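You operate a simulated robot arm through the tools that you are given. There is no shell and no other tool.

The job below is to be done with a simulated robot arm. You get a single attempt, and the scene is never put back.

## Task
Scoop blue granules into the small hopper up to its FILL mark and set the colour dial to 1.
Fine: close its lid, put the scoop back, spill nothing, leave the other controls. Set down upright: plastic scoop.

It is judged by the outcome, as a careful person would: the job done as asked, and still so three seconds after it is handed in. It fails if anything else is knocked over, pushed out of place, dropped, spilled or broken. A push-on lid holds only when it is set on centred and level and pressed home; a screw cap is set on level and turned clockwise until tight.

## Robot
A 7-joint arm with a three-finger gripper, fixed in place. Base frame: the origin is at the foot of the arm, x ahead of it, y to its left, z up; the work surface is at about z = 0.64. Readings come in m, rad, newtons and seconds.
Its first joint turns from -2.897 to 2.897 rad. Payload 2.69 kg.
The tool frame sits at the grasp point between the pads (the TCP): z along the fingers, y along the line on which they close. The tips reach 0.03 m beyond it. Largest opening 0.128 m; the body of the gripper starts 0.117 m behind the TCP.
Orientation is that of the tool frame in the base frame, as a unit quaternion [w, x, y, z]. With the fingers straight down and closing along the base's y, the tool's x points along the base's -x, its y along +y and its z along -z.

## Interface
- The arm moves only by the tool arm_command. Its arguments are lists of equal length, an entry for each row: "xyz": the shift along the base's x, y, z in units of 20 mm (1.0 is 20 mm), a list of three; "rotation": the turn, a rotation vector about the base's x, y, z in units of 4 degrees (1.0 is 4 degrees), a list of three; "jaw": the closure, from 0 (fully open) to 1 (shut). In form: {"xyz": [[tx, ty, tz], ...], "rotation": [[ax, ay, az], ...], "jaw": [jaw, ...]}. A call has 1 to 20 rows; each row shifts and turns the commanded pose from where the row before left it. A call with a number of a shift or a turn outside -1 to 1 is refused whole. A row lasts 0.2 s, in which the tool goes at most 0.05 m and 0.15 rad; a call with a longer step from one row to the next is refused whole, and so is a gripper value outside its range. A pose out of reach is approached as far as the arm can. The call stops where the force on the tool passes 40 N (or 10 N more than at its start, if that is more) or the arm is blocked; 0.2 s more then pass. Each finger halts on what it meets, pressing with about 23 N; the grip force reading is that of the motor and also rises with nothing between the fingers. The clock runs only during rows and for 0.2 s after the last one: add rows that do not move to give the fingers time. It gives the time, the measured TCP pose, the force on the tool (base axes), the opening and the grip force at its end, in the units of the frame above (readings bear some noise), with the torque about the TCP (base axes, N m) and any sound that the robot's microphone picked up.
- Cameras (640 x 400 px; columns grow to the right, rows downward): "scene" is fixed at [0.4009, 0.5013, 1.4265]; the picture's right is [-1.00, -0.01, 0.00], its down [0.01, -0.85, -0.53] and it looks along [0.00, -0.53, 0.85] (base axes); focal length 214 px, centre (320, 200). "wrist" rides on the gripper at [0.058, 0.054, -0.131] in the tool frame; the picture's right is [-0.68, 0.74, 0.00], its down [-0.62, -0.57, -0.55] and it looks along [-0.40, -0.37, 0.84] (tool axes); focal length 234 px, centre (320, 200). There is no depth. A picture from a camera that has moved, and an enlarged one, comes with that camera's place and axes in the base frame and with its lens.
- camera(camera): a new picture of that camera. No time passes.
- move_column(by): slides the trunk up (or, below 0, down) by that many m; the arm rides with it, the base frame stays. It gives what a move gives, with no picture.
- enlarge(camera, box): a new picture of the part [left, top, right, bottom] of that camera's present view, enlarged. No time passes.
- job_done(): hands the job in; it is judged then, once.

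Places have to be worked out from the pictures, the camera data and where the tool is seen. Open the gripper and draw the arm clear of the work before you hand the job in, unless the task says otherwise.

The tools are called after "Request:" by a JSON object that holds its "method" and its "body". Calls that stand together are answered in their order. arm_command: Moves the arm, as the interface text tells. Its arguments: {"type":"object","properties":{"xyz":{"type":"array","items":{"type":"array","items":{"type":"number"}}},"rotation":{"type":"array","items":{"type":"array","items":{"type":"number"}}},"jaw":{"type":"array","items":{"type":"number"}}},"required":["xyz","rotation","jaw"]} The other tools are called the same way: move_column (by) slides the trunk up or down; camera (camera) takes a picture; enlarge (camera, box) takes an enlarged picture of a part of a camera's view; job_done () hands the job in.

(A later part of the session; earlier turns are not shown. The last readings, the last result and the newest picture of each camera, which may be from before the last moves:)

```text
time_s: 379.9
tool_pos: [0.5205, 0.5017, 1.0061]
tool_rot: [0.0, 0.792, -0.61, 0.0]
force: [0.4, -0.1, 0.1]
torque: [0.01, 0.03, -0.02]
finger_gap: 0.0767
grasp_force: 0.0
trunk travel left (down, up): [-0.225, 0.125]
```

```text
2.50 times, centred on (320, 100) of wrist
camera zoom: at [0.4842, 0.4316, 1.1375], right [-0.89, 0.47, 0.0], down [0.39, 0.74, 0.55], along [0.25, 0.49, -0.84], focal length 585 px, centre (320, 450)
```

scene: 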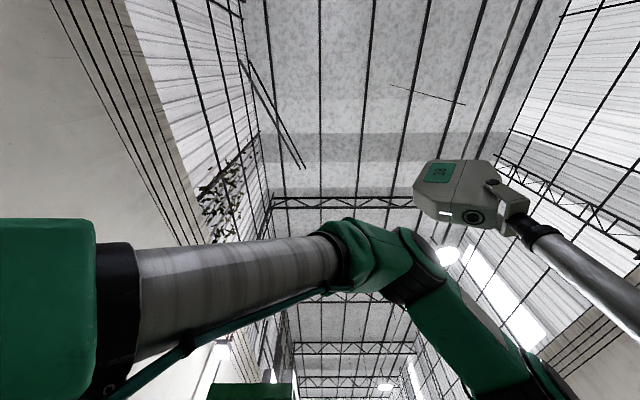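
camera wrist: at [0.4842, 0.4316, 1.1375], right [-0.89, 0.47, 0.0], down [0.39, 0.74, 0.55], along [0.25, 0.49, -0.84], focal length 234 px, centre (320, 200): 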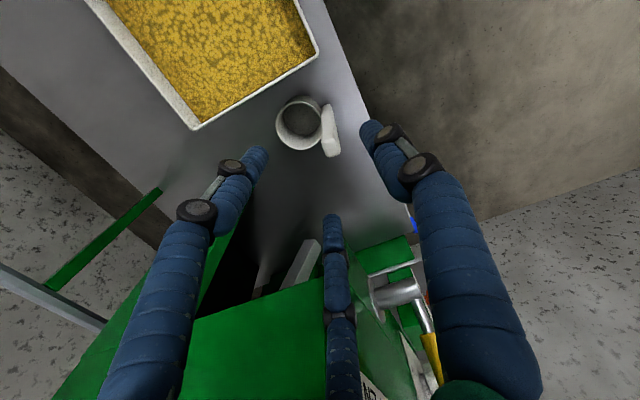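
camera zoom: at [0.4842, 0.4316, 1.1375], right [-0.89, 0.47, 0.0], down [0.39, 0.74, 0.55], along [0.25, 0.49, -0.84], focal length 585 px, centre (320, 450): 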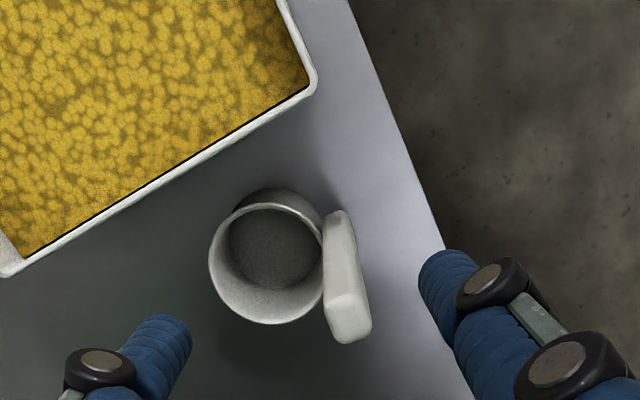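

The scoop is back at its place, upright, within about a centimetre and 10° of how it stood. Now I go to close the lid, turning the hand back to the orientation with which I opened it (yaw -90°), high above everything.

Request:
{"method": "arm_command", "body": {"xyz": [[0, -0.5, 1], [0, -1, 1], [0, -1, 1], [0, -1, 1], [0, -1, 1], [0, -1, 1], [0, -1, 1], [0, -1, 1], [0, -1, 1], [0, -1, 1], [0, -1, 1], [0, -1, 1], [0, -1, 1], [0, -1, 1], [0, -1, 1], [0, -1, 1], [0, -1, 1], [0, -1, 1], [0, -1, 1], [0, -1, 1]], "rotation": [[0, 0, -1], [0, 0, -1], [0, 0, -1], [0, 0, -1], [0, 0, -1], [0, 0, -1], [0, 0, -1], [0, 0, -1], [0, 0, -1], [0, 0, -1], [0, 0, -1], [0, 0, -1], [0, 0, -1], [0, 0, -1], [0, 0, -1], [0, 0, -1], [0, 0, -1], [0, 0, -1], [0, 0, -1], [0, 0, -1]], "jaw": [0.4, 0.4, 0.4, 0.4, 0.4, 0.4, 0.4, 0.4, 0.4, 0.4, 0.4, 0.4, 0.4, 0.4, 0.4, 0.4, 0.4, 0.4, 0.4, 0.4]}}

Request:
{"method": "arm_command", "body": {"xyz": [[0.4, -1, 0], [0.6, -1, 0], [0.6, -1, 0], [0.6, -1, 0], [0.6, -1, 0], [0.6, -1, 0], [0.6, -1, 0], [0.6, -1, 0], [0.6, -1, 0], [0.6, -1, 0], [0.6, -1, 0], [0.6, -1, 0], [0.6, -1, 0], [0.6, -1, 0], [0.6, -1, 0], [0.6, -1, 0], [0.6, -1, 0], [0.6, -1, 0], [0.6, -1, 0], [0.6, -1, 0]], "rotation": [[0, 0, -1], [0, 0, -1], [0, 0, -1], [0, 0, -1], [0, 0, -1], [0, 0, -1], [0, 0, -1], [0, 0, -1], [0, 0, -1], [0, 0, -1], [0, 0, -1], [0, 0, -1], [0, 0, -1], [0, 0, -1], [0, 0, -1], [0, 0, -1], [0, 0, -1], [0, 0, -1], [0, 0, -1], [0, 0, -1]], "jaw": [0.72, 0.72, 0.72, 0.72, 0.72, 0.72, 0.72, 0.72, 0.72, 0.72, 0.72, 0.72, 0.72, 0.72, 0.72, 0.72, 0.72, 0.72, 0.72, 0.72]}}

Request:
{"method": "camera", "body": {"camera": "wrist"}}

```text
time_s: 384.1
tool_pos: [0.5218, 0.1127, 1.4086]
tool_rot: [0.0, -0.214, 0.977, -0.001]
force: [0.4, -0.7, 0.1]
torque: [0.04, 0.06, 0.01]
finger_gap: 0.0768
grasp_force: 0.0
trunk travel left (down, up): [-0.225, 0.125]
```

```text
time_s: 388.3
tool_pos: [0.7544, -0.2886, 1.4066]
tool_rot: [0.0, 0.462, 0.887, 0.0]
force: [-0.2, 0.2, -0.5]
torque: [0.0, 0.04, 0.02]
finger_gap: 0.0357
grasp_force: 0.3
trunk travel left (down, up): [-0.225, 0.125]
```

```text
taken
camera wrist: at [0.7649, -0.2098, 1.537], right [0.99, -0.14, 0.0], down [-0.11, -0.83, 0.55], along [-0.07, -0.54, -0.84], focal length 234 px, centre (320, 200)
```

wrist: 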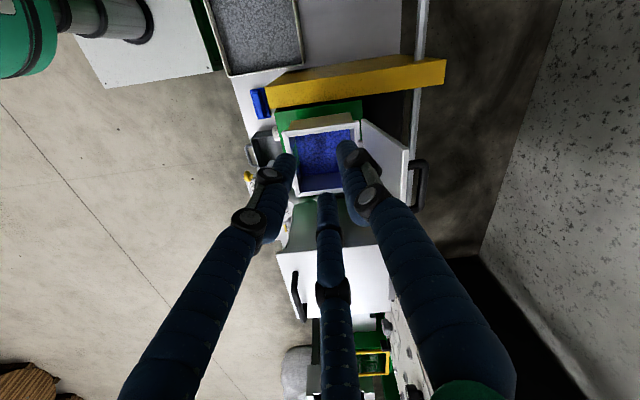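

The open lid and its handle are in view. I complete the yaw and move above and behind the handle, tilting 11° as at the release.

Request:
{"method": "arm_command", "body": {"xyz": [[0.77, -0.51, 0], [0.77, -0.51, 0], [0.77, -0.51, 0], [0.77, -0.51, 0], [0.77, -0.51, 0], [0.77, -0.51, 0], [0.77, -0.51, 0], [0.77, -0.51, 0], [0.77, -0.51, 0], [0, 0, 0], [0, 0, 0], [0, 0, 0], [0, 0, 0]], "rotation": [[0, 0, -1], [0, 0, -1], [0, 0, -1], [0, 0, -1], [0, 0, -1], [0, 0, -1], [0, 0, -1], [0, 0, -1], [0, 0, -0.75], [0, 1, 0], [0, 1, 0], [0, 0.8, 0], [0, 0, 0]], "jaw": [0.72, 0.72, 0.72, 0.72, 0.72, 0.72, 0.72, 0.72, 0.72, 0.72, 0.72, 0.72, 0.72]}}

Request:
{"method": "camera", "body": {"camera": "wrist"}}

Request:
{"method": "enlarge", "body": {"camera": "wrist", "box": [200, 60, 440, 240]}}

```text
time_s: 391.1
tool_pos: [0.8831, -0.3752, 1.4085]
tool_rot: [-0.069, 0.705, 0.702, -0.07]
force: [0.2, 0.9, -0.6]
torque: [0.01, -0.09, -0.02]
finger_gap: 0.0356
grasp_force: 0.1
out of reach, approached as far as the arm can: row 12
trunk travel left (down, up): [-0.225, 0.125]
```

```text
taken
camera wrist: at [0.9619, -0.3171, 1.5262], right [0.72, -0.68, -0.14], down [-0.45, -0.61, 0.65], along [-0.53, -0.4, -0.75], focal length 234 px, centre (320, 200)
```

wrist: 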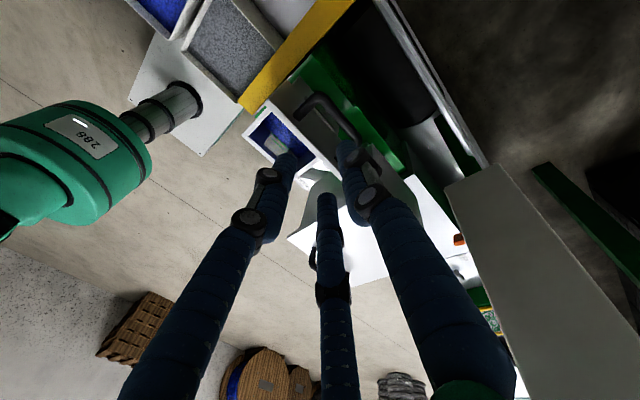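

```text
2.22 times, centred on (320, 150) of wrist
camera zoom: at [0.9619, -0.3171, 1.5262], right [0.72, -0.68, -0.14], down [-0.45, -0.61, 0.65], along [-0.53, -0.4, -0.75], focal length 520 px, centre (320, 311)
```

zoom: 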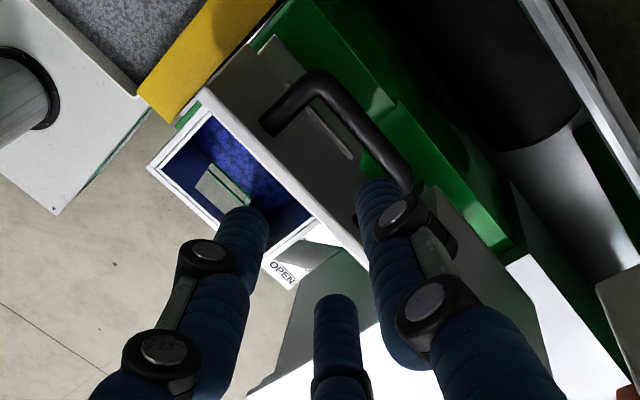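

The bar is within 5 mm of where I left it. I come down to just above it and check the alignment.

Request:
{"method": "arm_command", "body": {"xyz": [[0.03, -0.06, -0.9], [0.03, -0.06, -1], [0.03, -0.06, -1], [0.03, -0.06, -1], [0.03, -0.06, -0.9], [0, 0, 0]], "rotation": [[0, 0, 0], [0, 0, 0], [0, 0, 0], [0, 0, 0], [0, 0, 0], [0, 0, 0]], "jaw": [0.72, 0.72, 0.72, 0.72, 0.72, 0.72]}}

Request:
{"method": "camera", "body": {"camera": "wrist"}}

Request:
{"method": "enlarge", "body": {"camera": "wrist", "box": [200, 80, 440, 260]}}

```text
time_s: 392.5
tool_pos: [0.8875, -0.3795, 1.3115]
tool_rot: [-0.068, 0.705, 0.702, -0.07]
force: [-0.5, -0.2, 0.4]
torque: [-0.03, 0.02, 0.0]
finger_gap: 0.0359
grasp_force: 0.0
trunk travel left (down, up): [-0.225, 0.125]
```

```text
taken
camera wrist: at [0.9656, -0.3202, 1.4301], right [0.72, -0.68, -0.14], down [-0.45, -0.61, 0.65], along [-0.53, -0.4, -0.75], focal length 234 px, centre (320, 200)
```

wrist: 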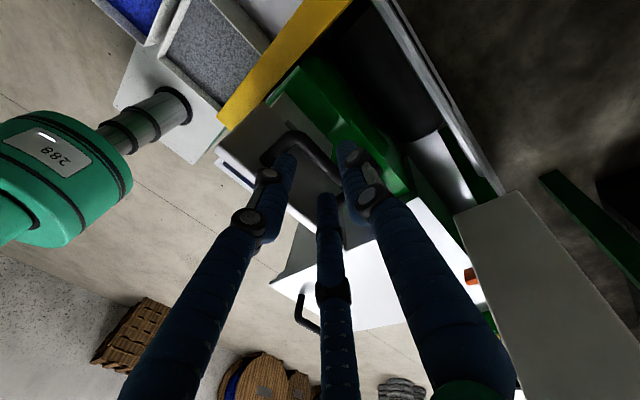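

```text
2.22 times, centred on (320, 170) of wrist
camera zoom: at [0.9656, -0.3202, 1.4301], right [0.72, -0.68, -0.14], down [-0.45, -0.61, 0.65], along [-0.53, -0.4, -0.75], focal length 520 px, centre (320, 267)
```

zoom: 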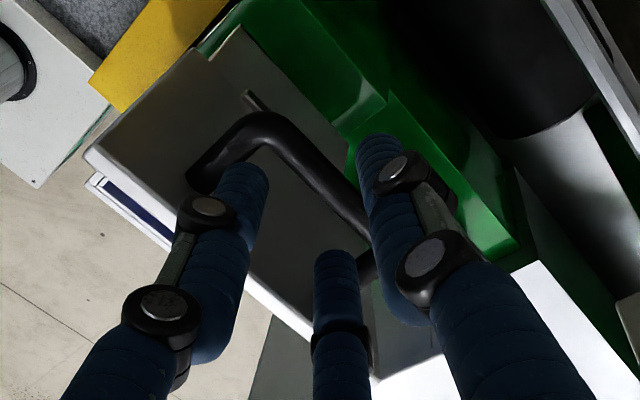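

The bar lies between the near and far fingers. I slide down along the finger direction over the bar.

Request:
{"method": "arm_command", "body": {"xyz": [[-0.14, -0.02, -0.73], [-0.14, -0.02, -0.73], [-0.14, -0.02, -0.73], [0, 0, 0]], "rotation": [[0, 0, 0], [0, 0, 0], [0, 0, 0], [0, 0, 0]], "jaw": [0.72, 0.72, 0.72, 0.72]}}

Request:
{"method": "camera", "body": {"camera": "wrist"}}

Request:
{"method": "enlarge", "body": {"camera": "wrist", "box": [200, 80, 440, 260]}}

```text
time_s: 393.1
tool_pos: [0.8855, -0.3803, 1.2999]
tool_rot: [-0.061, 0.705, 0.704, -0.065]
force: [3.2, 2.1, 10.2]
torque: [0.45, 0.11, 0.02]
finger_gap: 0.038
grasp_force: 1.1
trunk travel left (down, up): [-0.225, 0.125]
stopped in row 2: the force on the tool passed its limit at 49 N (the readings are from after the stop); the commanded pose is now the measured one
```

```text
taken
camera wrist: at [0.9611, -0.3213, 1.4189], right [0.72, -0.68, -0.13], down [-0.46, -0.61, 0.64], along [-0.51, -0.41, -0.75], focal length 234 px, centre (320, 200)
```

wrist: 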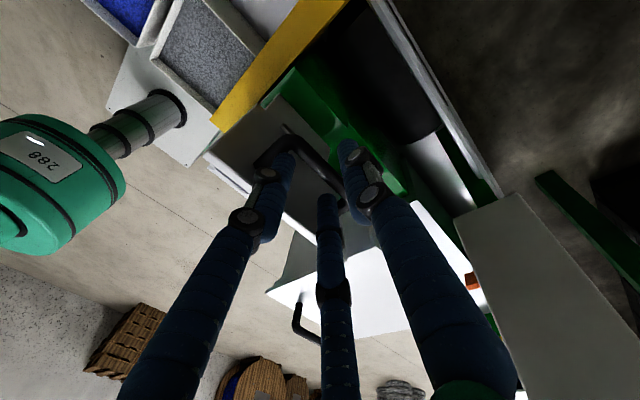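

```text
2.22 times, centred on (320, 170) of wrist
camera zoom: at [0.9611, -0.3213, 1.4189], right [0.72, -0.68, -0.13], down [-0.46, -0.61, 0.64], along [-0.51, -0.41, -0.75], focal length 520 px, centre (320, 267)
```

zoom: 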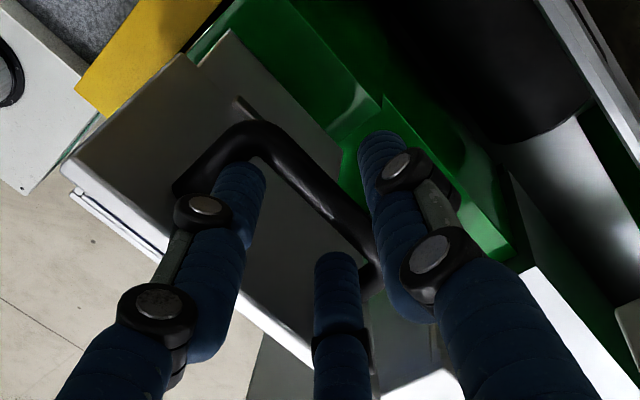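

The fingertip met the bar: from the geometry the two lid-side fingers spread too wide for the handle posts here. I back off upward; grasping the lid plate by its free upper edge is roomier, so I move above that edge with the jaw at about 50 mm.

Request:
{"method": "arm_command", "body": {"xyz": [[0, 0, 0.5], [0, 0, 1], [0, 0, 1], [-0.3, 0, 0.8], [-0.6, -0.03, 0], [-0.6, -0.03, 0], [-0.6, -0.03, 0], [-0.3, 0, 0], [0, 0, 0]], "rotation": [[0, 0, 0], [0, 0, 0], [0, 0, 0], [0, 0, 0], [0, 0, 0], [0, 0, 0], [0, 0, 0], [0, 0, 0], [0, 0, 0]], "jaw": [0.72, 0.72, 0.72, 0.65, 0.61, 0.61, 0.61, 0.61, 0.61]}}

Request:
{"method": "camera", "body": {"camera": "wrist"}}

Request:
{"method": "enlarge", "body": {"camera": "wrist", "box": [200, 80, 440, 260]}}

```text
time_s: 395.1
tool_pos: [0.8357, -0.3827, 1.3643]
tool_rot: [-0.062, 0.705, 0.703, -0.066]
force: [-0.3, -0.8, 0.5]
torque: [0.04, -0.01, 0.01]
finger_gap: 0.0499
grasp_force: 0.1
trunk travel left (down, up): [-0.225, 0.125]
```

```text
taken
camera wrist: at [0.9125, -0.3238, 1.4828], right [0.72, -0.68, -0.13], down [-0.46, -0.61, 0.64], along [-0.52, -0.41, -0.75], focal length 234 px, centre (320, 200)
```

wrist: 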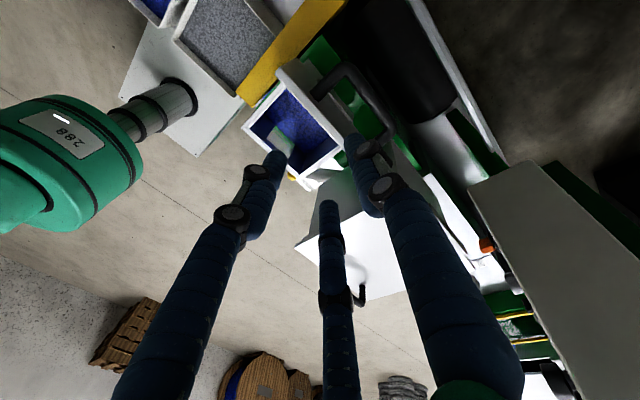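

```text
2.22 times, centred on (320, 170) of wrist
camera zoom: at [0.9125, -0.3238, 1.4828], right [0.72, -0.68, -0.13], down [-0.46, -0.61, 0.64], along [-0.52, -0.41, -0.75], focal length 520 px, centre (320, 267)
```

zoom: 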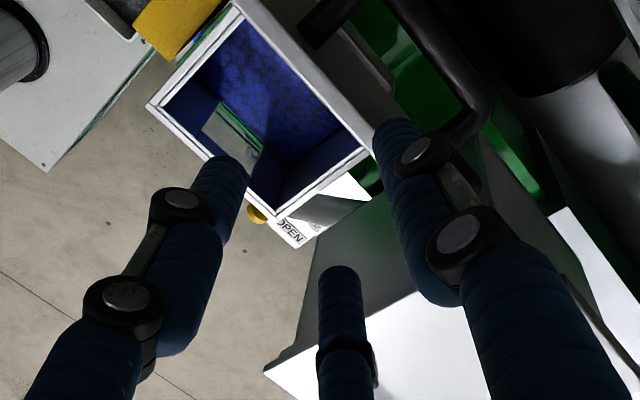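

The lid's upper edge runs where computed, (0.843, z 1.298), and passes between the fingers' sides. I descend until the tips reach about 18 mm over the edge.

Request:
{"method": "arm_command", "body": {"xyz": [[-0.08, 0, -0.8], [-0.08, 0, -0.9], [-0.08, 0, -0.9], [0, 0, 0]], "rotation": [[0, 0, 0], [0, 0, 0], [0, 0, 0], [0, 0, 0]], "jaw": [0.61, 0.61, 0.61, 0.61]}}

Request:
{"method": "camera", "body": {"camera": "wrist"}}

Request:
{"method": "enlarge", "body": {"camera": "wrist", "box": [200, 80, 440, 260]}}

```text
time_s: 396.1
tool_pos: [0.8313, -0.3821, 1.3103]
tool_rot: [-0.061, 0.705, 0.704, -0.065]
force: [0.1, -0.9, -0.6]
torque: [0.0, -0.01, -0.01]
finger_gap: 0.0497
grasp_force: 0.1
trunk travel left (down, up): [-0.225, 0.125]
```

```text
taken
camera wrist: at [0.908, -0.3224, 1.4293], right [0.72, -0.68, -0.13], down [-0.46, -0.61, 0.64], along [-0.52, -0.41, -0.75], focal length 234 px, centre (320, 200)
```

wrist: 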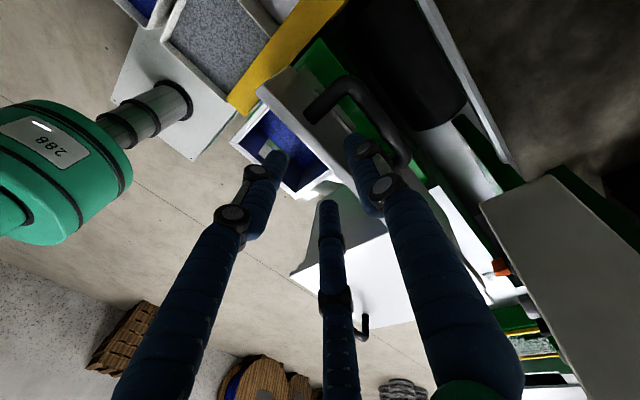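

```text
2.22 times, centred on (320, 170) of wrist
camera zoom: at [0.908, -0.3224, 1.4293], right [0.72, -0.68, -0.13], down [-0.46, -0.61, 0.64], along [-0.52, -0.41, -0.75], focal length 520 px, centre (320, 267)
```

zoom: 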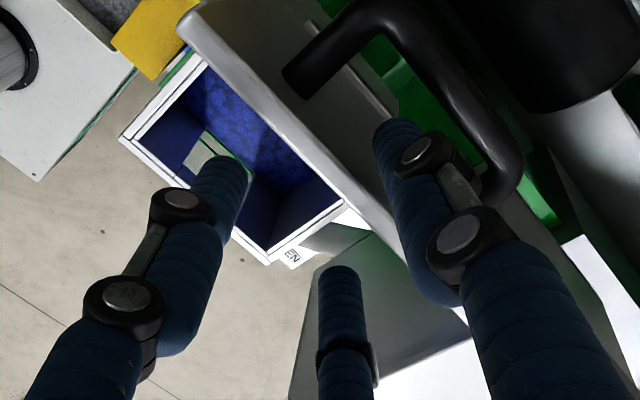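

The plate's edge is between the far finger and the two near ones. I close the jaw gently on the plate.

Request:
{"method": "arm_command", "body": {"xyz": [[0, 0, 0], [0, 0, 0], [0, 0, 0], [0, 0, 0], [0, 0, 0]], "rotation": [[0, 0, 0], [0, 0, 0], [0, 0, 0], [0, 0, 0], [0, 0, 0]], "jaw": [0.7, 0.78, 0.86, 1, 1]}}

Request:
{"method": "camera", "body": {"camera": "wrist"}}

Request:
{"method": "enlarge", "body": {"camera": "wrist", "box": [200, 80, 440, 260]}}

```text
time_s: 397.3
tool_pos: [0.8314, -0.3806, 1.3107]
tool_rot: [-0.062, 0.705, 0.704, -0.065]
force: [6.9, 0.5, -2.5]
torque: [-0.13, -0.96, 0.15]
finger_gap: 0.0166
grasp_force: 41.6
trunk travel left (down, up): [-0.225, 0.125]
```

```text
taken
camera wrist: at [0.9087, -0.3223, 1.4291], right [0.72, -0.68, -0.13], down [-0.46, -0.61, 0.64], along [-0.52, -0.41, -0.75], focal length 234 px, centre (320, 200)
```

wrist: 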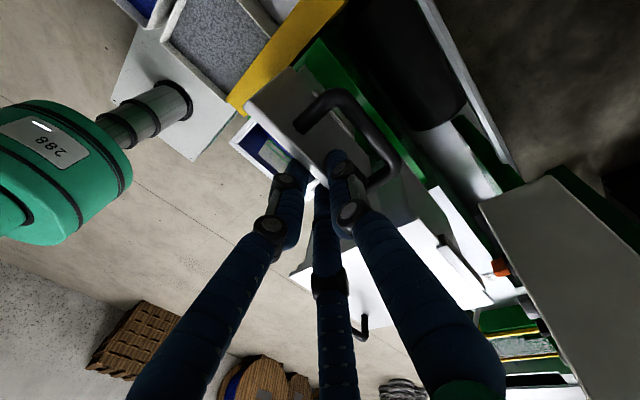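

```text
2.22 times, centred on (320, 170) of wrist
camera zoom: at [0.9087, -0.3223, 1.4291], right [0.72, -0.68, -0.13], down [-0.46, -0.61, 0.64], along [-0.52, -0.41, -0.75], focal length 520 px, centre (320, 267)
```

zoom: 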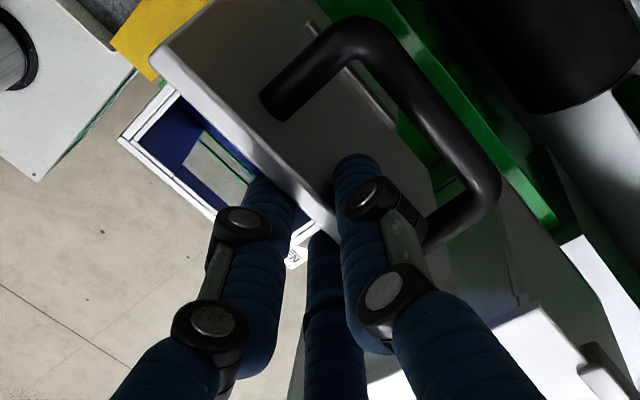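

The plate is gripped. I begin the closing arc about the hinge, three 4° steps first, and check the forces.

Request:
{"method": "arm_command", "body": {"xyz": [[-0.545, 0, 0.02], [-0.545, 0, -0.015], [-0.54, 0, -0.055], [0, 0, 0]], "rotation": [[0, -1, 0], [0, -1, 0], [0, -1, 0], [0, 0, 0]], "jaw": [1, 1, 1, 1]}}

Request:
{"method": "camera", "body": {"camera": "wrist"}}

```text
time_s: 398.3
tool_pos: [0.7994, -0.3817, 1.3095]
tool_rot: [0.011, 0.708, 0.706, 0.009]
force: [8.3, 14.4, -13.6]
torque: [0.63, -0.99, 0.25]
finger_gap: 0.0168
grasp_force: 42.4
trunk travel left (down, up): [-0.225, 0.125]
```

```text
taken
camera wrist: at [0.8497, -0.3225, 1.4417], right [0.73, -0.68, 0.02], down [-0.58, -0.61, 0.54], along [-0.35, -0.41, -0.84], focal length 234 px, centre (320, 200)
```

wrist: 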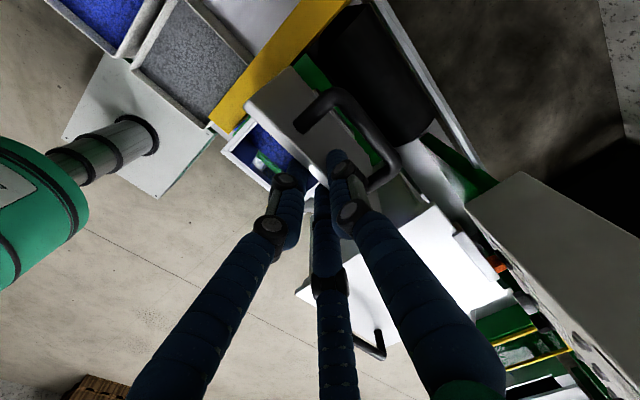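

The lid follows; there is some pull (14 N in +y and −z), so I ease 2 mm in those directions and continue four steps.

Request:
{"method": "arm_command", "body": {"xyz": [[0, 0.08, -0.1], [-0.54, 0, -0.095], [-0.525, 0, -0.13], [-0.52, 0, -0.165], [-0.505, 0, -0.205], [0, 0, 0]], "rotation": [[0, 0, 0], [0, -1, 0], [0, -1, 0], [0, -1, 0], [0, -1, 0], [0, 0, 0]], "jaw": [1, 1, 1, 1, 1, 1]}}

Request:
{"method": "camera", "body": {"camera": "wrist"}}

```text
time_s: 399.7
tool_pos: [0.7574, -0.3811, 1.299]
tool_rot: [0.112, 0.7, 0.697, 0.106]
force: [2.2, -5.1, 11.0]
torque: [0.11, -1.05, 0.18]
finger_gap: 0.0167
grasp_force: 42.2
trunk travel left (down, up): [-0.225, 0.125]
```

```text
taken
camera wrist: at [0.7695, -0.3222, 1.439], right [0.7, -0.68, 0.23], down [-0.71, -0.61, 0.35], along [-0.1, -0.41, -0.91], focal length 234 px, centre (320, 200)
```

wrist: 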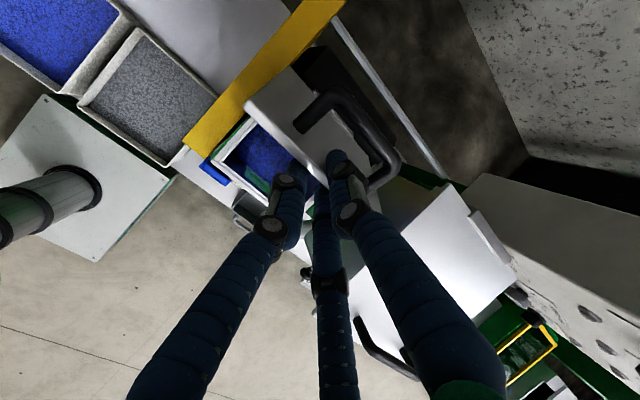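

It follows well. Five more steps.

Request:
{"method": "arm_command", "body": {"xyz": [[-0.49, 0, -0.19], [-0.475, 0, -0.25], [-0.455, 0, -0.305], [-0.43, 0, -0.335], [-0.405, 0, -0.36], [0, 0, 0]], "rotation": [[0, -1, 0], [0, -1, 0], [0, -1, 0], [0, -1, 0], [0, -1, 0], [0, 0, 0]], "jaw": [1, 1, 1, 1, 1, 1]}}

Request:
{"method": "camera", "body": {"camera": "wrist"}}

```text
time_s: 401.1
tool_pos: [0.7136, -0.3823, 1.2669]
tool_rot: [0.23, 0.672, 0.667, 0.227]
force: [-6.0, -15.4, 13.4]
torque: [-0.17, -1.02, 0.01]
finger_gap: 0.0167
grasp_force: 42.5
trunk travel left (down, up): [-0.225, 0.125]
```

```text
taken
camera wrist: at [0.6752, -0.3224, 1.4042], right [0.58, -0.68, 0.45], down [-0.79, -0.61, 0.09], along [0.22, -0.41, -0.89], focal length 234 px, centre (320, 200)
```

wrist: 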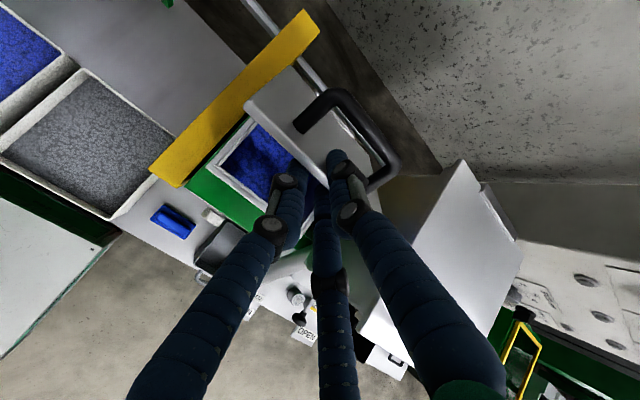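

Still following; I ease a little and take four more steps.

Request:
{"method": "arm_command", "body": {"xyz": [[-0.05, -0.06, 0.08], [-0.38, 0, -0.395], [-0.35, 0, -0.415], [-0.32, 0, -0.44], [-0.29, 0, -0.46], [0, 0, 0]], "rotation": [[0, 0, 0], [0, -1, 0], [0, -1, 0], [0, -1, 0], [0, -1, 0], [0, 0, 0]], "jaw": [1, 1, 1, 1, 1, 1]}}

Request:
{"method": "camera", "body": {"camera": "wrist"}}

```text
time_s: 402.5
tool_pos: [0.6839, -0.3815, 1.2323]
tool_rot: [0.319, 0.633, 0.63, 0.318]
force: [15.0, 5.5, -3.7]
torque: [0.26, -0.74, 0.64]
finger_gap: 0.017
grasp_force: 42.2
trunk travel left (down, up): [-0.225, 0.125]
```

```text
taken
camera wrist: at [0.6116, -0.3228, 1.354], right [0.43, -0.68, 0.59], down [-0.78, -0.61, -0.13], along [0.45, -0.41, -0.79], focal length 234 px, centre (320, 200)
```

wrist: 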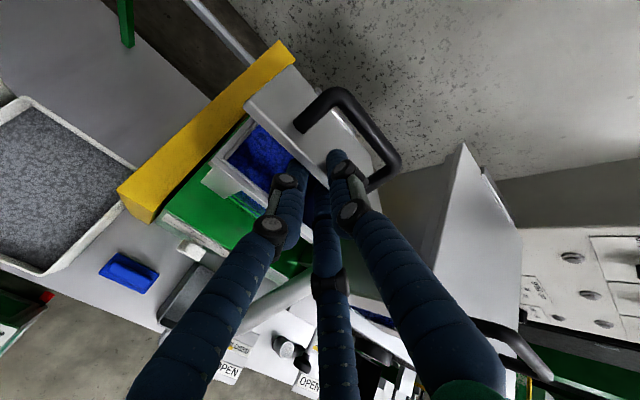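

About 33° left. I ease x by 2 mm and take three more steps.

Request:
{"method": "arm_command", "body": {"xyz": [[0.1, 0, 0], [-0.26, 0, -0.48], [-0.225, 0, -0.495], [-0.185, 0, -0.515], [0, 0, 0]], "rotation": [[0, 0, 0], [0, -1, 0], [0, -1, 0], [0, -1, 0], [0, 0, 0]], "jaw": [1, 1, 1, 1, 1]}}

Request:
{"method": "camera", "body": {"camera": "wrist"}}

Request:
{"method": "enlarge", "body": {"camera": "wrist", "box": [180, 60, 420, 240]}}

```text
time_s: 403.7
tool_pos: [0.6736, -0.382, 1.2066]
tool_rot: [0.384, 0.596, 0.592, 0.382]
force: [-1.5, 0.7, 5.0]
torque: [-0.11, -0.93, -0.02]
finger_gap: 0.0164
grasp_force: 41.7
trunk travel left (down, up): [-0.225, 0.125]
```

```text
taken
camera wrist: at [0.5763, -0.3227, 1.3096], right [0.3, -0.68, 0.67], down [-0.74, -0.61, -0.29], along [0.61, -0.41, -0.68], focal length 234 px, centre (320, 200)
```

wrist: 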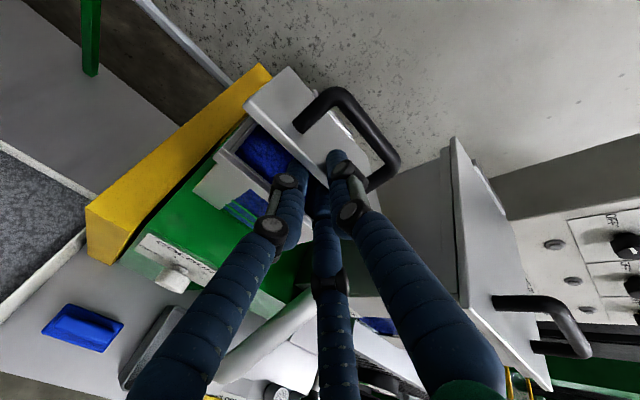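

```text
2.22 times, centred on (300, 150) of wrist
camera zoom: at [0.5763, -0.3227, 1.3096], right [0.3, -0.68, 0.67], down [-0.74, -0.61, -0.29], along [0.61, -0.41, -0.68], focal length 520 px, centre (364, 311)
```

zoom: 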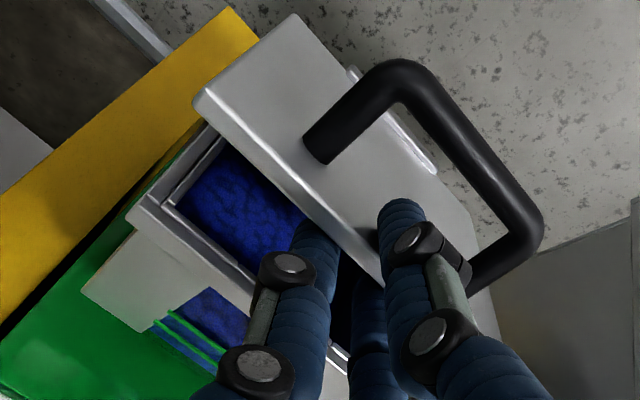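

About 20° left. Two more steps, then I will let the lid down by opening the jaw and sliding out.

Request:
{"method": "arm_command", "body": {"xyz": [[-0.155, 0, -0.5], [-0.11, 0, -0.5], [0, 0, 0]], "rotation": [[0, -1, 0], [0, -1, 0], [0, 0, 0]], "jaw": [1, 1, 1]}}

Request:
{"method": "enlarge", "body": {"camera": "wrist", "box": [180, 60, 420, 240]}}

```text
time_s: 404.5
tool_pos: [0.6676, -0.3823, 1.1871]
tool_rot: [0.425, 0.568, 0.563, 0.423]
force: [-7.4, -8.1, 6.8]
torque: [-0.18, -0.95, -0.1]
finger_gap: 0.0161
grasp_force: 41.8
trunk travel left (down, up): [-0.225, 0.125]
```

```text
2.22 times, centred on (300, 150) of wrist
camera zoom: at [0.5575, -0.3227, 1.2753], right [0.2, -0.68, 0.71], down [-0.69, -0.61, -0.39], along [0.7, -0.41, -0.59], focal length 520 px, centre (364, 311)
```

zoom: 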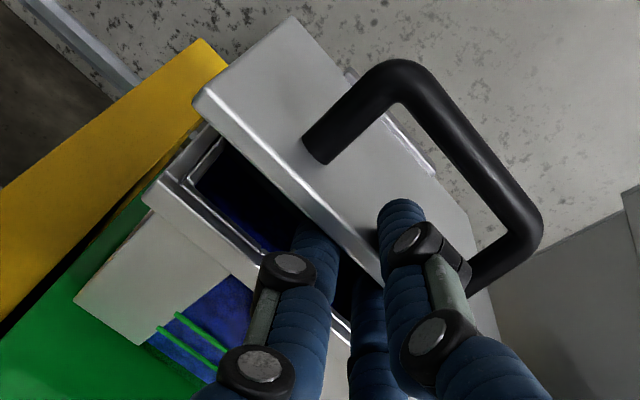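

The lid is at about 12°. I open the jaw a little so it rests on the lower fingers, draw back 13 mm so that only their tips carry it in front of the collar, and lower it gently.

Request:
{"method": "arm_command", "body": {"xyz": [[0, 0, 0], [0, 0, 0], [0, 0, 0], [-0.3, 0, 0], [-0.35, 0, 0], [0, 0, 0]], "rotation": [[0, 0, 0], [0, 0, 0], [0, 0, 0], [0, 0, 0], [0, 0, 0], [0, 0, 0]], "jaw": [0.85, 0.78, 0.73, 0.73, 0.73, 0.73]}}

Request:
{"method": "camera", "body": {"camera": "wrist"}}

Request:
{"method": "enlarge", "body": {"camera": "wrist", "box": [180, 60, 420, 240]}}

```text
time_s: 405.9
tool_pos: [0.6545, -0.3826, 1.1855]
tool_rot: [0.424, 0.567, 0.565, 0.423]
force: [0.3, -0.2, -0.4]
torque: [-0.05, 0.0, 0.02]
finger_gap: 0.0344
grasp_force: 0.0
trunk travel left (down, up): [-0.225, 0.125]
```

```text
taken
camera wrist: at [0.5446, -0.3221, 1.2739], right [0.2, -0.68, 0.71], down [-0.69, -0.61, -0.39], along [0.7, -0.41, -0.59], focal length 234 px, centre (320, 200)
```

wrist: 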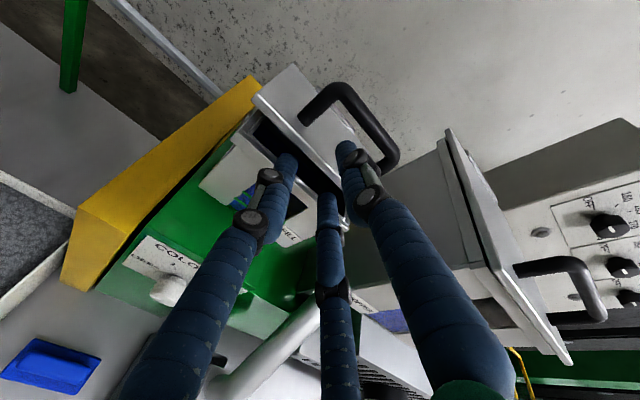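

```text
2.22 times, centred on (300, 150) of wrist
camera zoom: at [0.5446, -0.3221, 1.2739], right [0.2, -0.68, 0.71], down [-0.69, -0.61, -0.39], along [0.7, -0.41, -0.59], focal length 520 px, centre (364, 311)
```

zoom: 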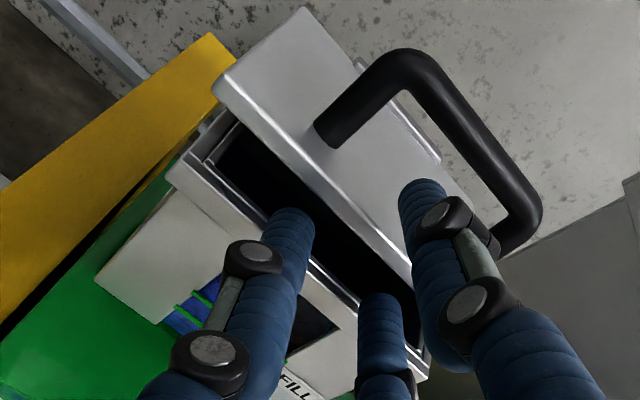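

The lid stays up at about 12° by hinge friction. I withdraw, close the fingers and come over the handle bar to press it down from above.

Request:
{"method": "arm_command", "body": {"xyz": [[-0.5, 0, 0], [-1, 0, 0], [-1, 0, 0], [0, 0, 0.7], [0, 0, 1], [0, 0, 1], [0, 0, 1], [0, 0, 1], [0.5, 0, 0], [1, 0, 0], [1, 0, 0], [1, 0, 0], [0.8, 0, 0], [0, 0, 0]], "rotation": [[0, 0, 0], [0, 0, 0], [0, 0, 0], [0, 0, 0], [0, 0, 0], [0, 0, 0], [0, 0, 0], [0, 0, 0], [0, 0, 0], [0, 0, 0], [0, 0, 0], [0, 0, 0], [0, 0, 0], [0, 0, 0]], "jaw": [0.73, 0.73, 0.73, 0.73, 0.8, 0.9, 1, 1, 1, 1, 1, 1, 1, 1]}}

Request:
{"method": "camera", "body": {"camera": "wrist"}}

Request:
{"method": "enlarge", "body": {"camera": "wrist", "box": [200, 80, 440, 260]}}

```text
time_s: 408.9
tool_pos: [0.6913, -0.3821, 1.2802]
tool_rot: [0.424, 0.568, 0.564, 0.423]
force: [1.2, -0.4, 0.2]
torque: [-0.01, 0.0, -0.03]
finger_gap: 0.0018
grasp_force: 22.5
trunk travel left (down, up): [-0.225, 0.125]
```

```text
taken
camera wrist: at [0.5814, -0.3226, 1.3676], right [0.2, -0.68, 0.71], down [-0.69, -0.61, -0.39], along [0.7, -0.41, -0.59], focal length 234 px, centre (320, 200)
```

wrist: 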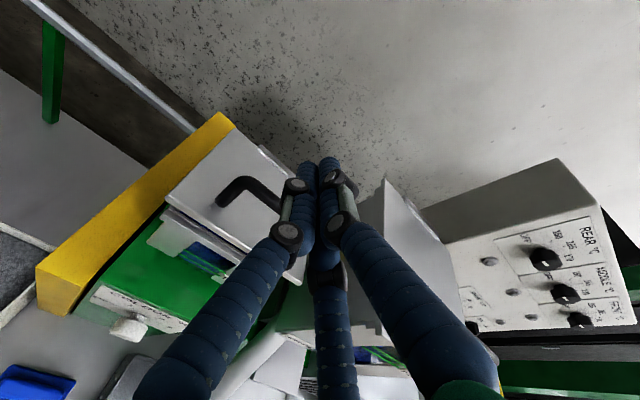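

```text
2.22 times, centred on (320, 170) of wrist
camera zoom: at [0.5814, -0.3226, 1.3676], right [0.2, -0.68, 0.71], down [-0.69, -0.61, -0.39], along [0.7, -0.41, -0.59], focal length 520 px, centre (320, 267)
```

zoom: 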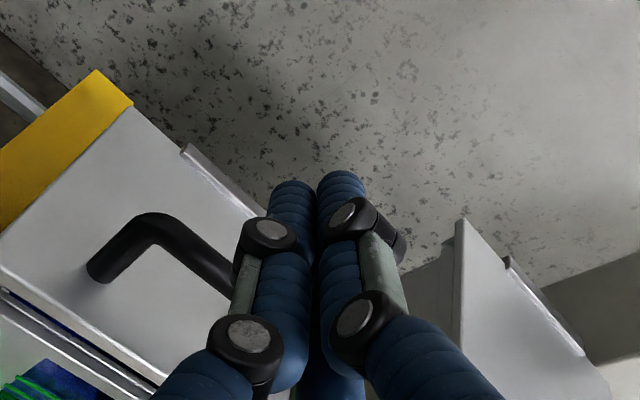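

The lid has already sunk nearly closed. I lower onto the bar slowly and press until it is home.

Request:
{"method": "arm_command", "body": {"xyz": [[0, 0, -0.6], [0, 0, -0.7], [0, 0, -0.5], [0, 0, -0.3], [0, 0, -0.2], [0, 0, 0]], "rotation": [[0, 0, 0], [0, 0, 0], [0, 0, 0], [0, 0, 0], [0, 0, 0], [0, 0, 0]], "jaw": [1, 1, 1, 1, 1, 1]}}

Request:
{"method": "camera", "body": {"camera": "wrist"}}

```text
time_s: 410.3
tool_pos: [0.69, -0.3827, 1.2329]
tool_rot: [0.424, 0.568, 0.565, 0.423]
force: [0.3, -0.7, -0.3]
torque: [0.01, 0.01, 0.01]
finger_gap: 0.0021
grasp_force: 22.7
trunk travel left (down, up): [-0.225, 0.125]
```

```text
taken
camera wrist: at [0.5804, -0.3238, 1.3213], right [0.2, -0.68, 0.71], down [-0.69, -0.61, -0.39], along [0.7, -0.41, -0.59], focal length 234 px, centre (320, 200)
```

wrist: 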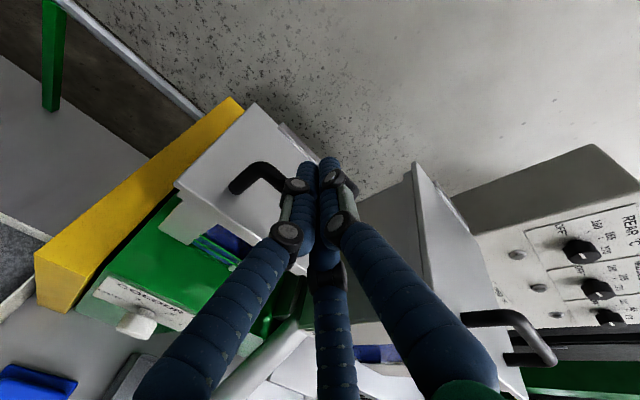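

The lid now looks fully closed. I press lightly on the bar to make sure it is home.

Request:
{"method": "arm_command", "body": {"xyz": [[0, 0, -0.2], [0, 0, -0.2], [0, 0, -0.2], [0, 0, 0]], "rotation": [[0, 0, 0], [0, 0, 0], [0, 0, 0], [0, 0, 0]], "jaw": [1, 1, 1, 1]}}

Request:
{"method": "enlarge", "body": {"camera": "wrist", "box": [150, 80, 390, 260]}}

```text
time_s: 411.3
tool_pos: [0.6901, -0.3835, 1.222]
tool_rot: [0.424, 0.568, 0.565, 0.423]
force: [-0.2, 1.2, 1.3]
torque: [0.0, 0.01, 0.0]
finger_gap: 0.0023
grasp_force: 23.3
trunk travel left (down, up): [-0.225, 0.125]
```

```text
2.22 times, centred on (270, 170) of wrist
camera zoom: at [0.5805, -0.3239, 1.3101], right [0.2, -0.68, 0.71], down [-0.69, -0.61, -0.39], along [0.7, -0.41, -0.59], focal length 520 px, centre (431, 267)
```

zoom: 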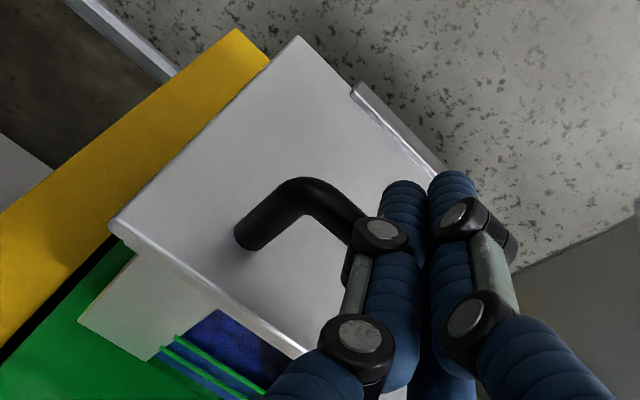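

Request:
{"method": "arm_command", "body": {"xyz": [[0, 0, -0.15], [0, 0, -0.15], [0, 0, -0.15], [0, 0, 0]], "rotation": [[0, 0, 0], [0, 0, 0], [0, 0, 0], [0, 0, 0]], "jaw": [1, 1, 1, 1]}}

```text
time_s: 412.3
tool_pos: [0.6911, -0.3839, 1.2176]
tool_rot: [0.427, 0.566, 0.563, 0.425]
force: [7.6, -5.5, 31.9]
torque: [0.03, -0.56, -0.05]
finger_gap: 0.0019
grasp_force: 23.0
trunk travel left (down, up): [-0.225, 0.125]
```

The press read 32 N on the bar, so the lid is closed home. I lift off, back away to x≈0.47 and level the tool to 5° below horizontal, matching the slightly tilted COLOUR panel.

Request:
{"method": "arm_command", "body": {"xyz": [[0, 0, 0.5], [0, 0, 1], [0, 0, 1], [-0.5, 0, 0.5], [-1, 0, 0], [-1, 0, 0], [-1, 0, 0], [-1, 0, 0], [-1, 0, 0], [-1, 0, 0], [-1, 0, 0], [-1, 0, 0], [-1, 0, 0], [-1, 0, 0], [-0.5, 0, 0], [0, 0, 0]], "rotation": [[0, 0, 0], [0, 0, 0], [0, 0, 0], [0, 0, 0], [0, 0, 0], [0, -0.97, 0], [0, -0.97, 0], [0, -0.97, 0], [0, 0, 0], [0, 0, 0], [0, 0, 0], [0, 0, 0], [0, 0, 0], [0, 0, 0], [0, 0, 0], [0, 0, 0]], "jaw": [1, 1, 1, 1, 1, 0.9, 0.7, 0.5, 0.4, 0.4, 0.4, 0.4, 0.4, 0.4, 0.4, 0.4]}}

Request:
{"method": "camera", "body": {"camera": "wrist"}}

Request:
{"method": "enlarge", "body": {"camera": "wrist", "box": [200, 80, 400, 240]}}

```text
time_s: 415.7
tool_pos: [0.4695, -0.384, 1.2736]
tool_rot: [0.48, 0.522, 0.518, 0.478]
force: [1.0, 0.0, 0.0]
torque: [0.0, 0.0, -0.02]
finger_gap: 0.0766
grasp_force: 0.2
trunk travel left (down, up): [-0.225, 0.125]
```

```text
taken
camera wrist: at [0.3445, -0.3245, 1.3377], right [0.06, -0.68, 0.73], down [-0.6, -0.61, -0.52], along [0.8, -0.41, -0.44], focal length 234 px, centre (320, 200)
```

wrist: 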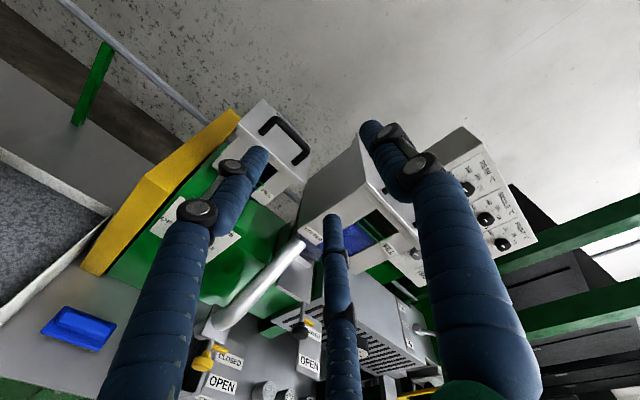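

```text
2.50 times, centred on (300, 160) of wrist
camera zoom: at [0.3445, -0.3245, 1.3377], right [0.06, -0.68, 0.73], down [-0.6, -0.61, -0.52], along [0.8, -0.41, -0.44], focal length 585 px, centre (370, 300)
```

zoom: 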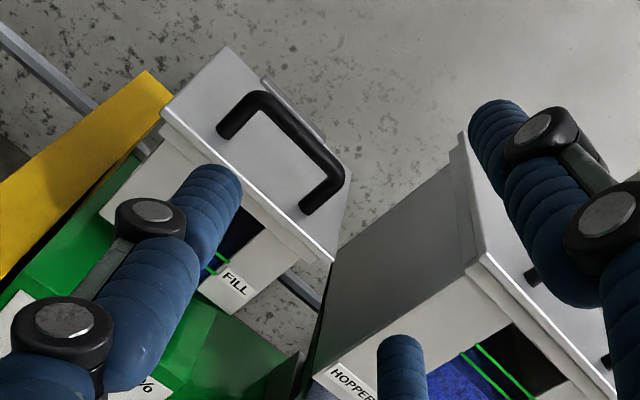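

The lid is shut flush. Now I roll the tool −60° about its own axis (so that the 60° turn of the knob brings it back to this reachable roll) while descending toward the knob's height, well in front of the panel.

Request:
{"method": "arm_command", "body": {"xyz": [[0, 0, -0.5], [0, 0, -1], [0, 0, -1], [0, 0, -1], [0, 0, -1], [0, 0, -1], [0, 0, -1], [0, 0, -1], [0, 0, -1], [0, 0, -1], [0, 0, -1], [0, 0, -1], [0, 0, -1], [0, 0, -1], [0, 0, -1], [0, 0, -0.9], [0, 0, 0]], "rotation": [[-0.996, 0, 0.082], [-0.996, 0, 0.082], [-0.996, 0, 0.082], [-0.996, 0, 0.082], [-0.996, 0, 0.082], [-0.996, 0, 0.082], [-0.996, 0, 0.082], [-0.996, 0, 0.082], [-0.996, 0, 0.082], [-0.996, 0, 0.082], [-0.996, 0, 0.082], [-0.996, 0, 0.082], [-0.996, 0, 0.082], [-0.996, 0, 0.082], [-0.996, 0, 0.082], [0, 0, 0], [0, 0, 0]], "jaw": [0.4, 0.4, 0.4, 0.4, 0.4, 0.4, 0.4, 0.4, 0.4, 0.4, 0.4, 0.4, 0.4, 0.4, 0.4, 0.4, 0.4]}}

Request:
{"method": "camera", "body": {"camera": "wrist"}}

Request:
{"method": "enlarge", "body": {"camera": "wrist", "box": [220, 80, 420, 240]}}

```text
time_s: 419.3
tool_pos: [0.4705, -0.381, 0.9628]
tool_rot: [0.656, 0.192, 0.709, 0.176]
force: [1.9, -0.1, 0.2]
torque: [0.02, -0.01, 0.03]
finger_gap: 0.0768
grasp_force: 0.0
trunk travel left (down, up): [-0.225, 0.125]
```

```text
taken
camera wrist: at [0.3386, -0.3042, 0.9506], right [0.08, 0.3, 0.95], down [-0.53, -0.8, 0.29], along [0.84, -0.53, 0.1], focal length 234 px, centre (320, 200)
```

wrist: 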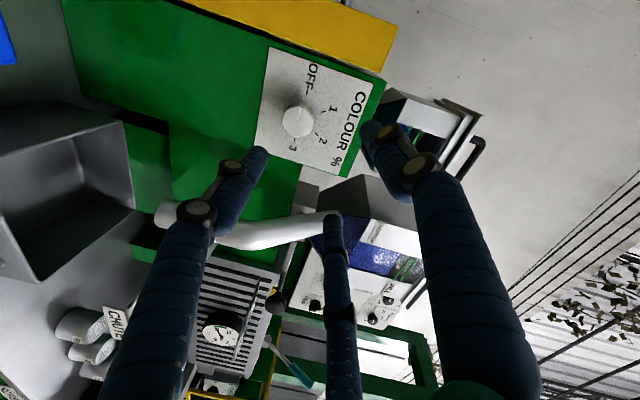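

```text
2.50 times, centred on (320, 160) of wrist
camera zoom: at [0.3386, -0.3042, 0.9506], right [0.08, 0.3, 0.95], down [-0.53, -0.8, 0.29], along [0.84, -0.53, 0.1], focal length 585 px, centre (320, 300)
```

zoom: 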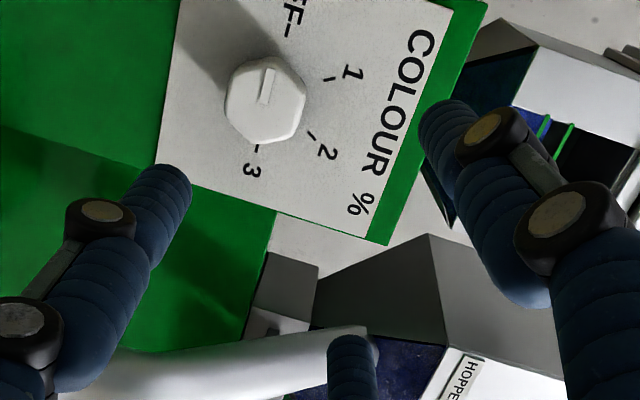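

The dial is in clear view: its mark points at OFF. In the tool frame the knob sits about 25 mm low, so I go down 29 mm and forward 70 mm, then check again.

Request:
{"method": "arm_command", "body": {"xyz": [[0, 0, -0.75], [0, -0.05, -0.7], [0.8, 0, -0.06], [1, 0, -0.08], [1, 0, -0.08], [0.7, 0, -0.06], [0, 0, 0]], "rotation": [[0, 0, 0], [0, 0, 0], [0, 0, 0], [0, 0, 0], [0, 0, 0], [0, 0, 0], [0, 0, 0]], "jaw": [0.4, 0.4, 0.4, 0.4, 0.4, 0.4, 0.4]}}

Request:
{"method": "camera", "body": {"camera": "wrist"}}

Request:
{"method": "enlarge", "body": {"camera": "wrist", "box": [220, 80, 420, 240]}}

```text
time_s: 420.9
tool_pos: [0.543, -0.3824, 0.9306]
tool_rot: [0.656, 0.191, 0.708, 0.178]
force: [-0.4, 0.2, 0.3]
torque: [-0.02, -0.05, 0.0]
finger_gap: 0.0766
grasp_force: 0.1
trunk travel left (down, up): [-0.225, 0.125]
```

```text
taken
camera wrist: at [0.4112, -0.3066, 0.9173], right [0.08, 0.3, 0.95], down [-0.53, -0.8, 0.29], along [0.84, -0.53, 0.1], focal length 234 px, centre (320, 200)
```

wrist: 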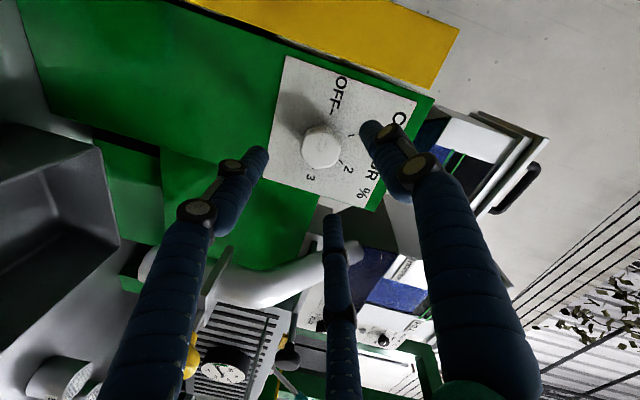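

```text
2.50 times, centred on (320, 160) of wrist
camera zoom: at [0.4112, -0.3066, 0.9173], right [0.08, 0.3, 0.95], down [-0.53, -0.8, 0.29], along [0.84, -0.53, 0.1], focal length 585 px, centre (320, 300)
```

zoom: 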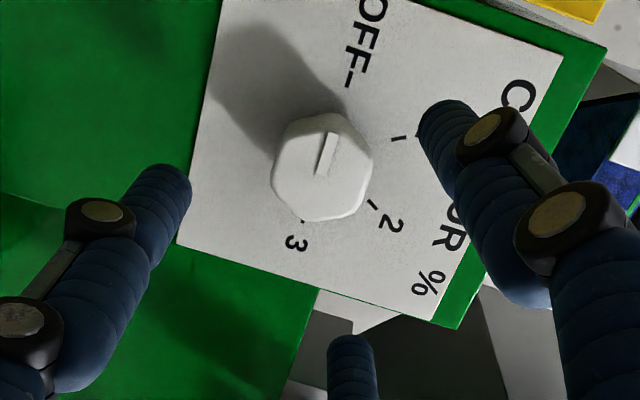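

The knob is within 2–3 mm of the tool axis. I move forward so that the fingertips surround it, about 10 mm short of the panel.

Request:
{"method": "arm_command", "body": {"xyz": [[0.8, 0, -0.1], [0.9, 0, -0.1], [0.9, 0, -0.1], [0.7, 0, -0.1], [0, 0, 0]], "rotation": [[0, 0, 0], [0, 0, 0], [0, 0, 0], [0, 0, 0], [0, 0, 0]], "jaw": [0.4, 0.4, 0.4, 0.4, 0.4]}}

Request:
{"method": "camera", "body": {"camera": "wrist"}}

Request:
{"method": "enlarge", "body": {"camera": "wrist", "box": [220, 80, 420, 240]}}

```text
time_s: 422.1
tool_pos: [0.6097, -0.3832, 0.9221]
tool_rot: [0.656, 0.192, 0.709, 0.176]
force: [0.2, 0.2, 0.1]
torque: [0.03, 0.01, 0.04]
finger_gap: 0.0767
grasp_force: 0.0
trunk travel left (down, up): [-0.225, 0.125]
```

```text
taken
camera wrist: at [0.4767, -0.3063, 0.9088], right [0.08, 0.3, 0.95], down [-0.53, -0.8, 0.29], along [0.84, -0.53, 0.1], focal length 234 px, centre (320, 200)
```

wrist: 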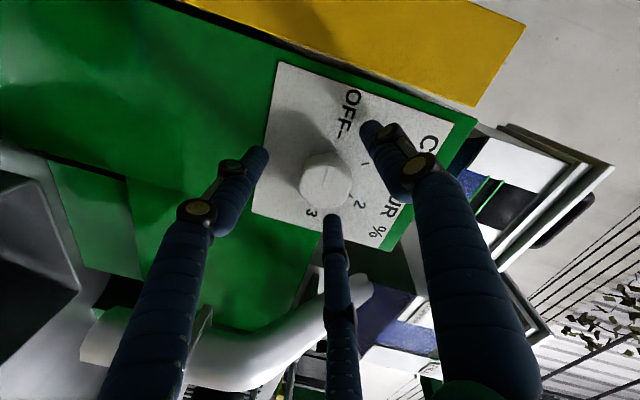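

```text
2.50 times, centred on (320, 160) of wrist
camera zoom: at [0.4767, -0.3063, 0.9088], right [0.08, 0.3, 0.95], down [-0.53, -0.8, 0.29], along [0.84, -0.53, 0.1], focal length 585 px, centre (320, 300)
```

zoom: 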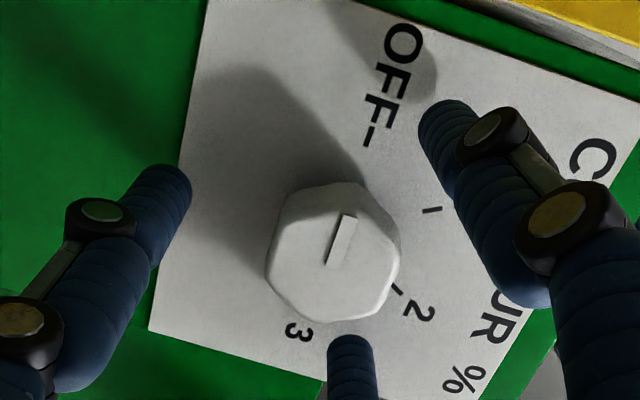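

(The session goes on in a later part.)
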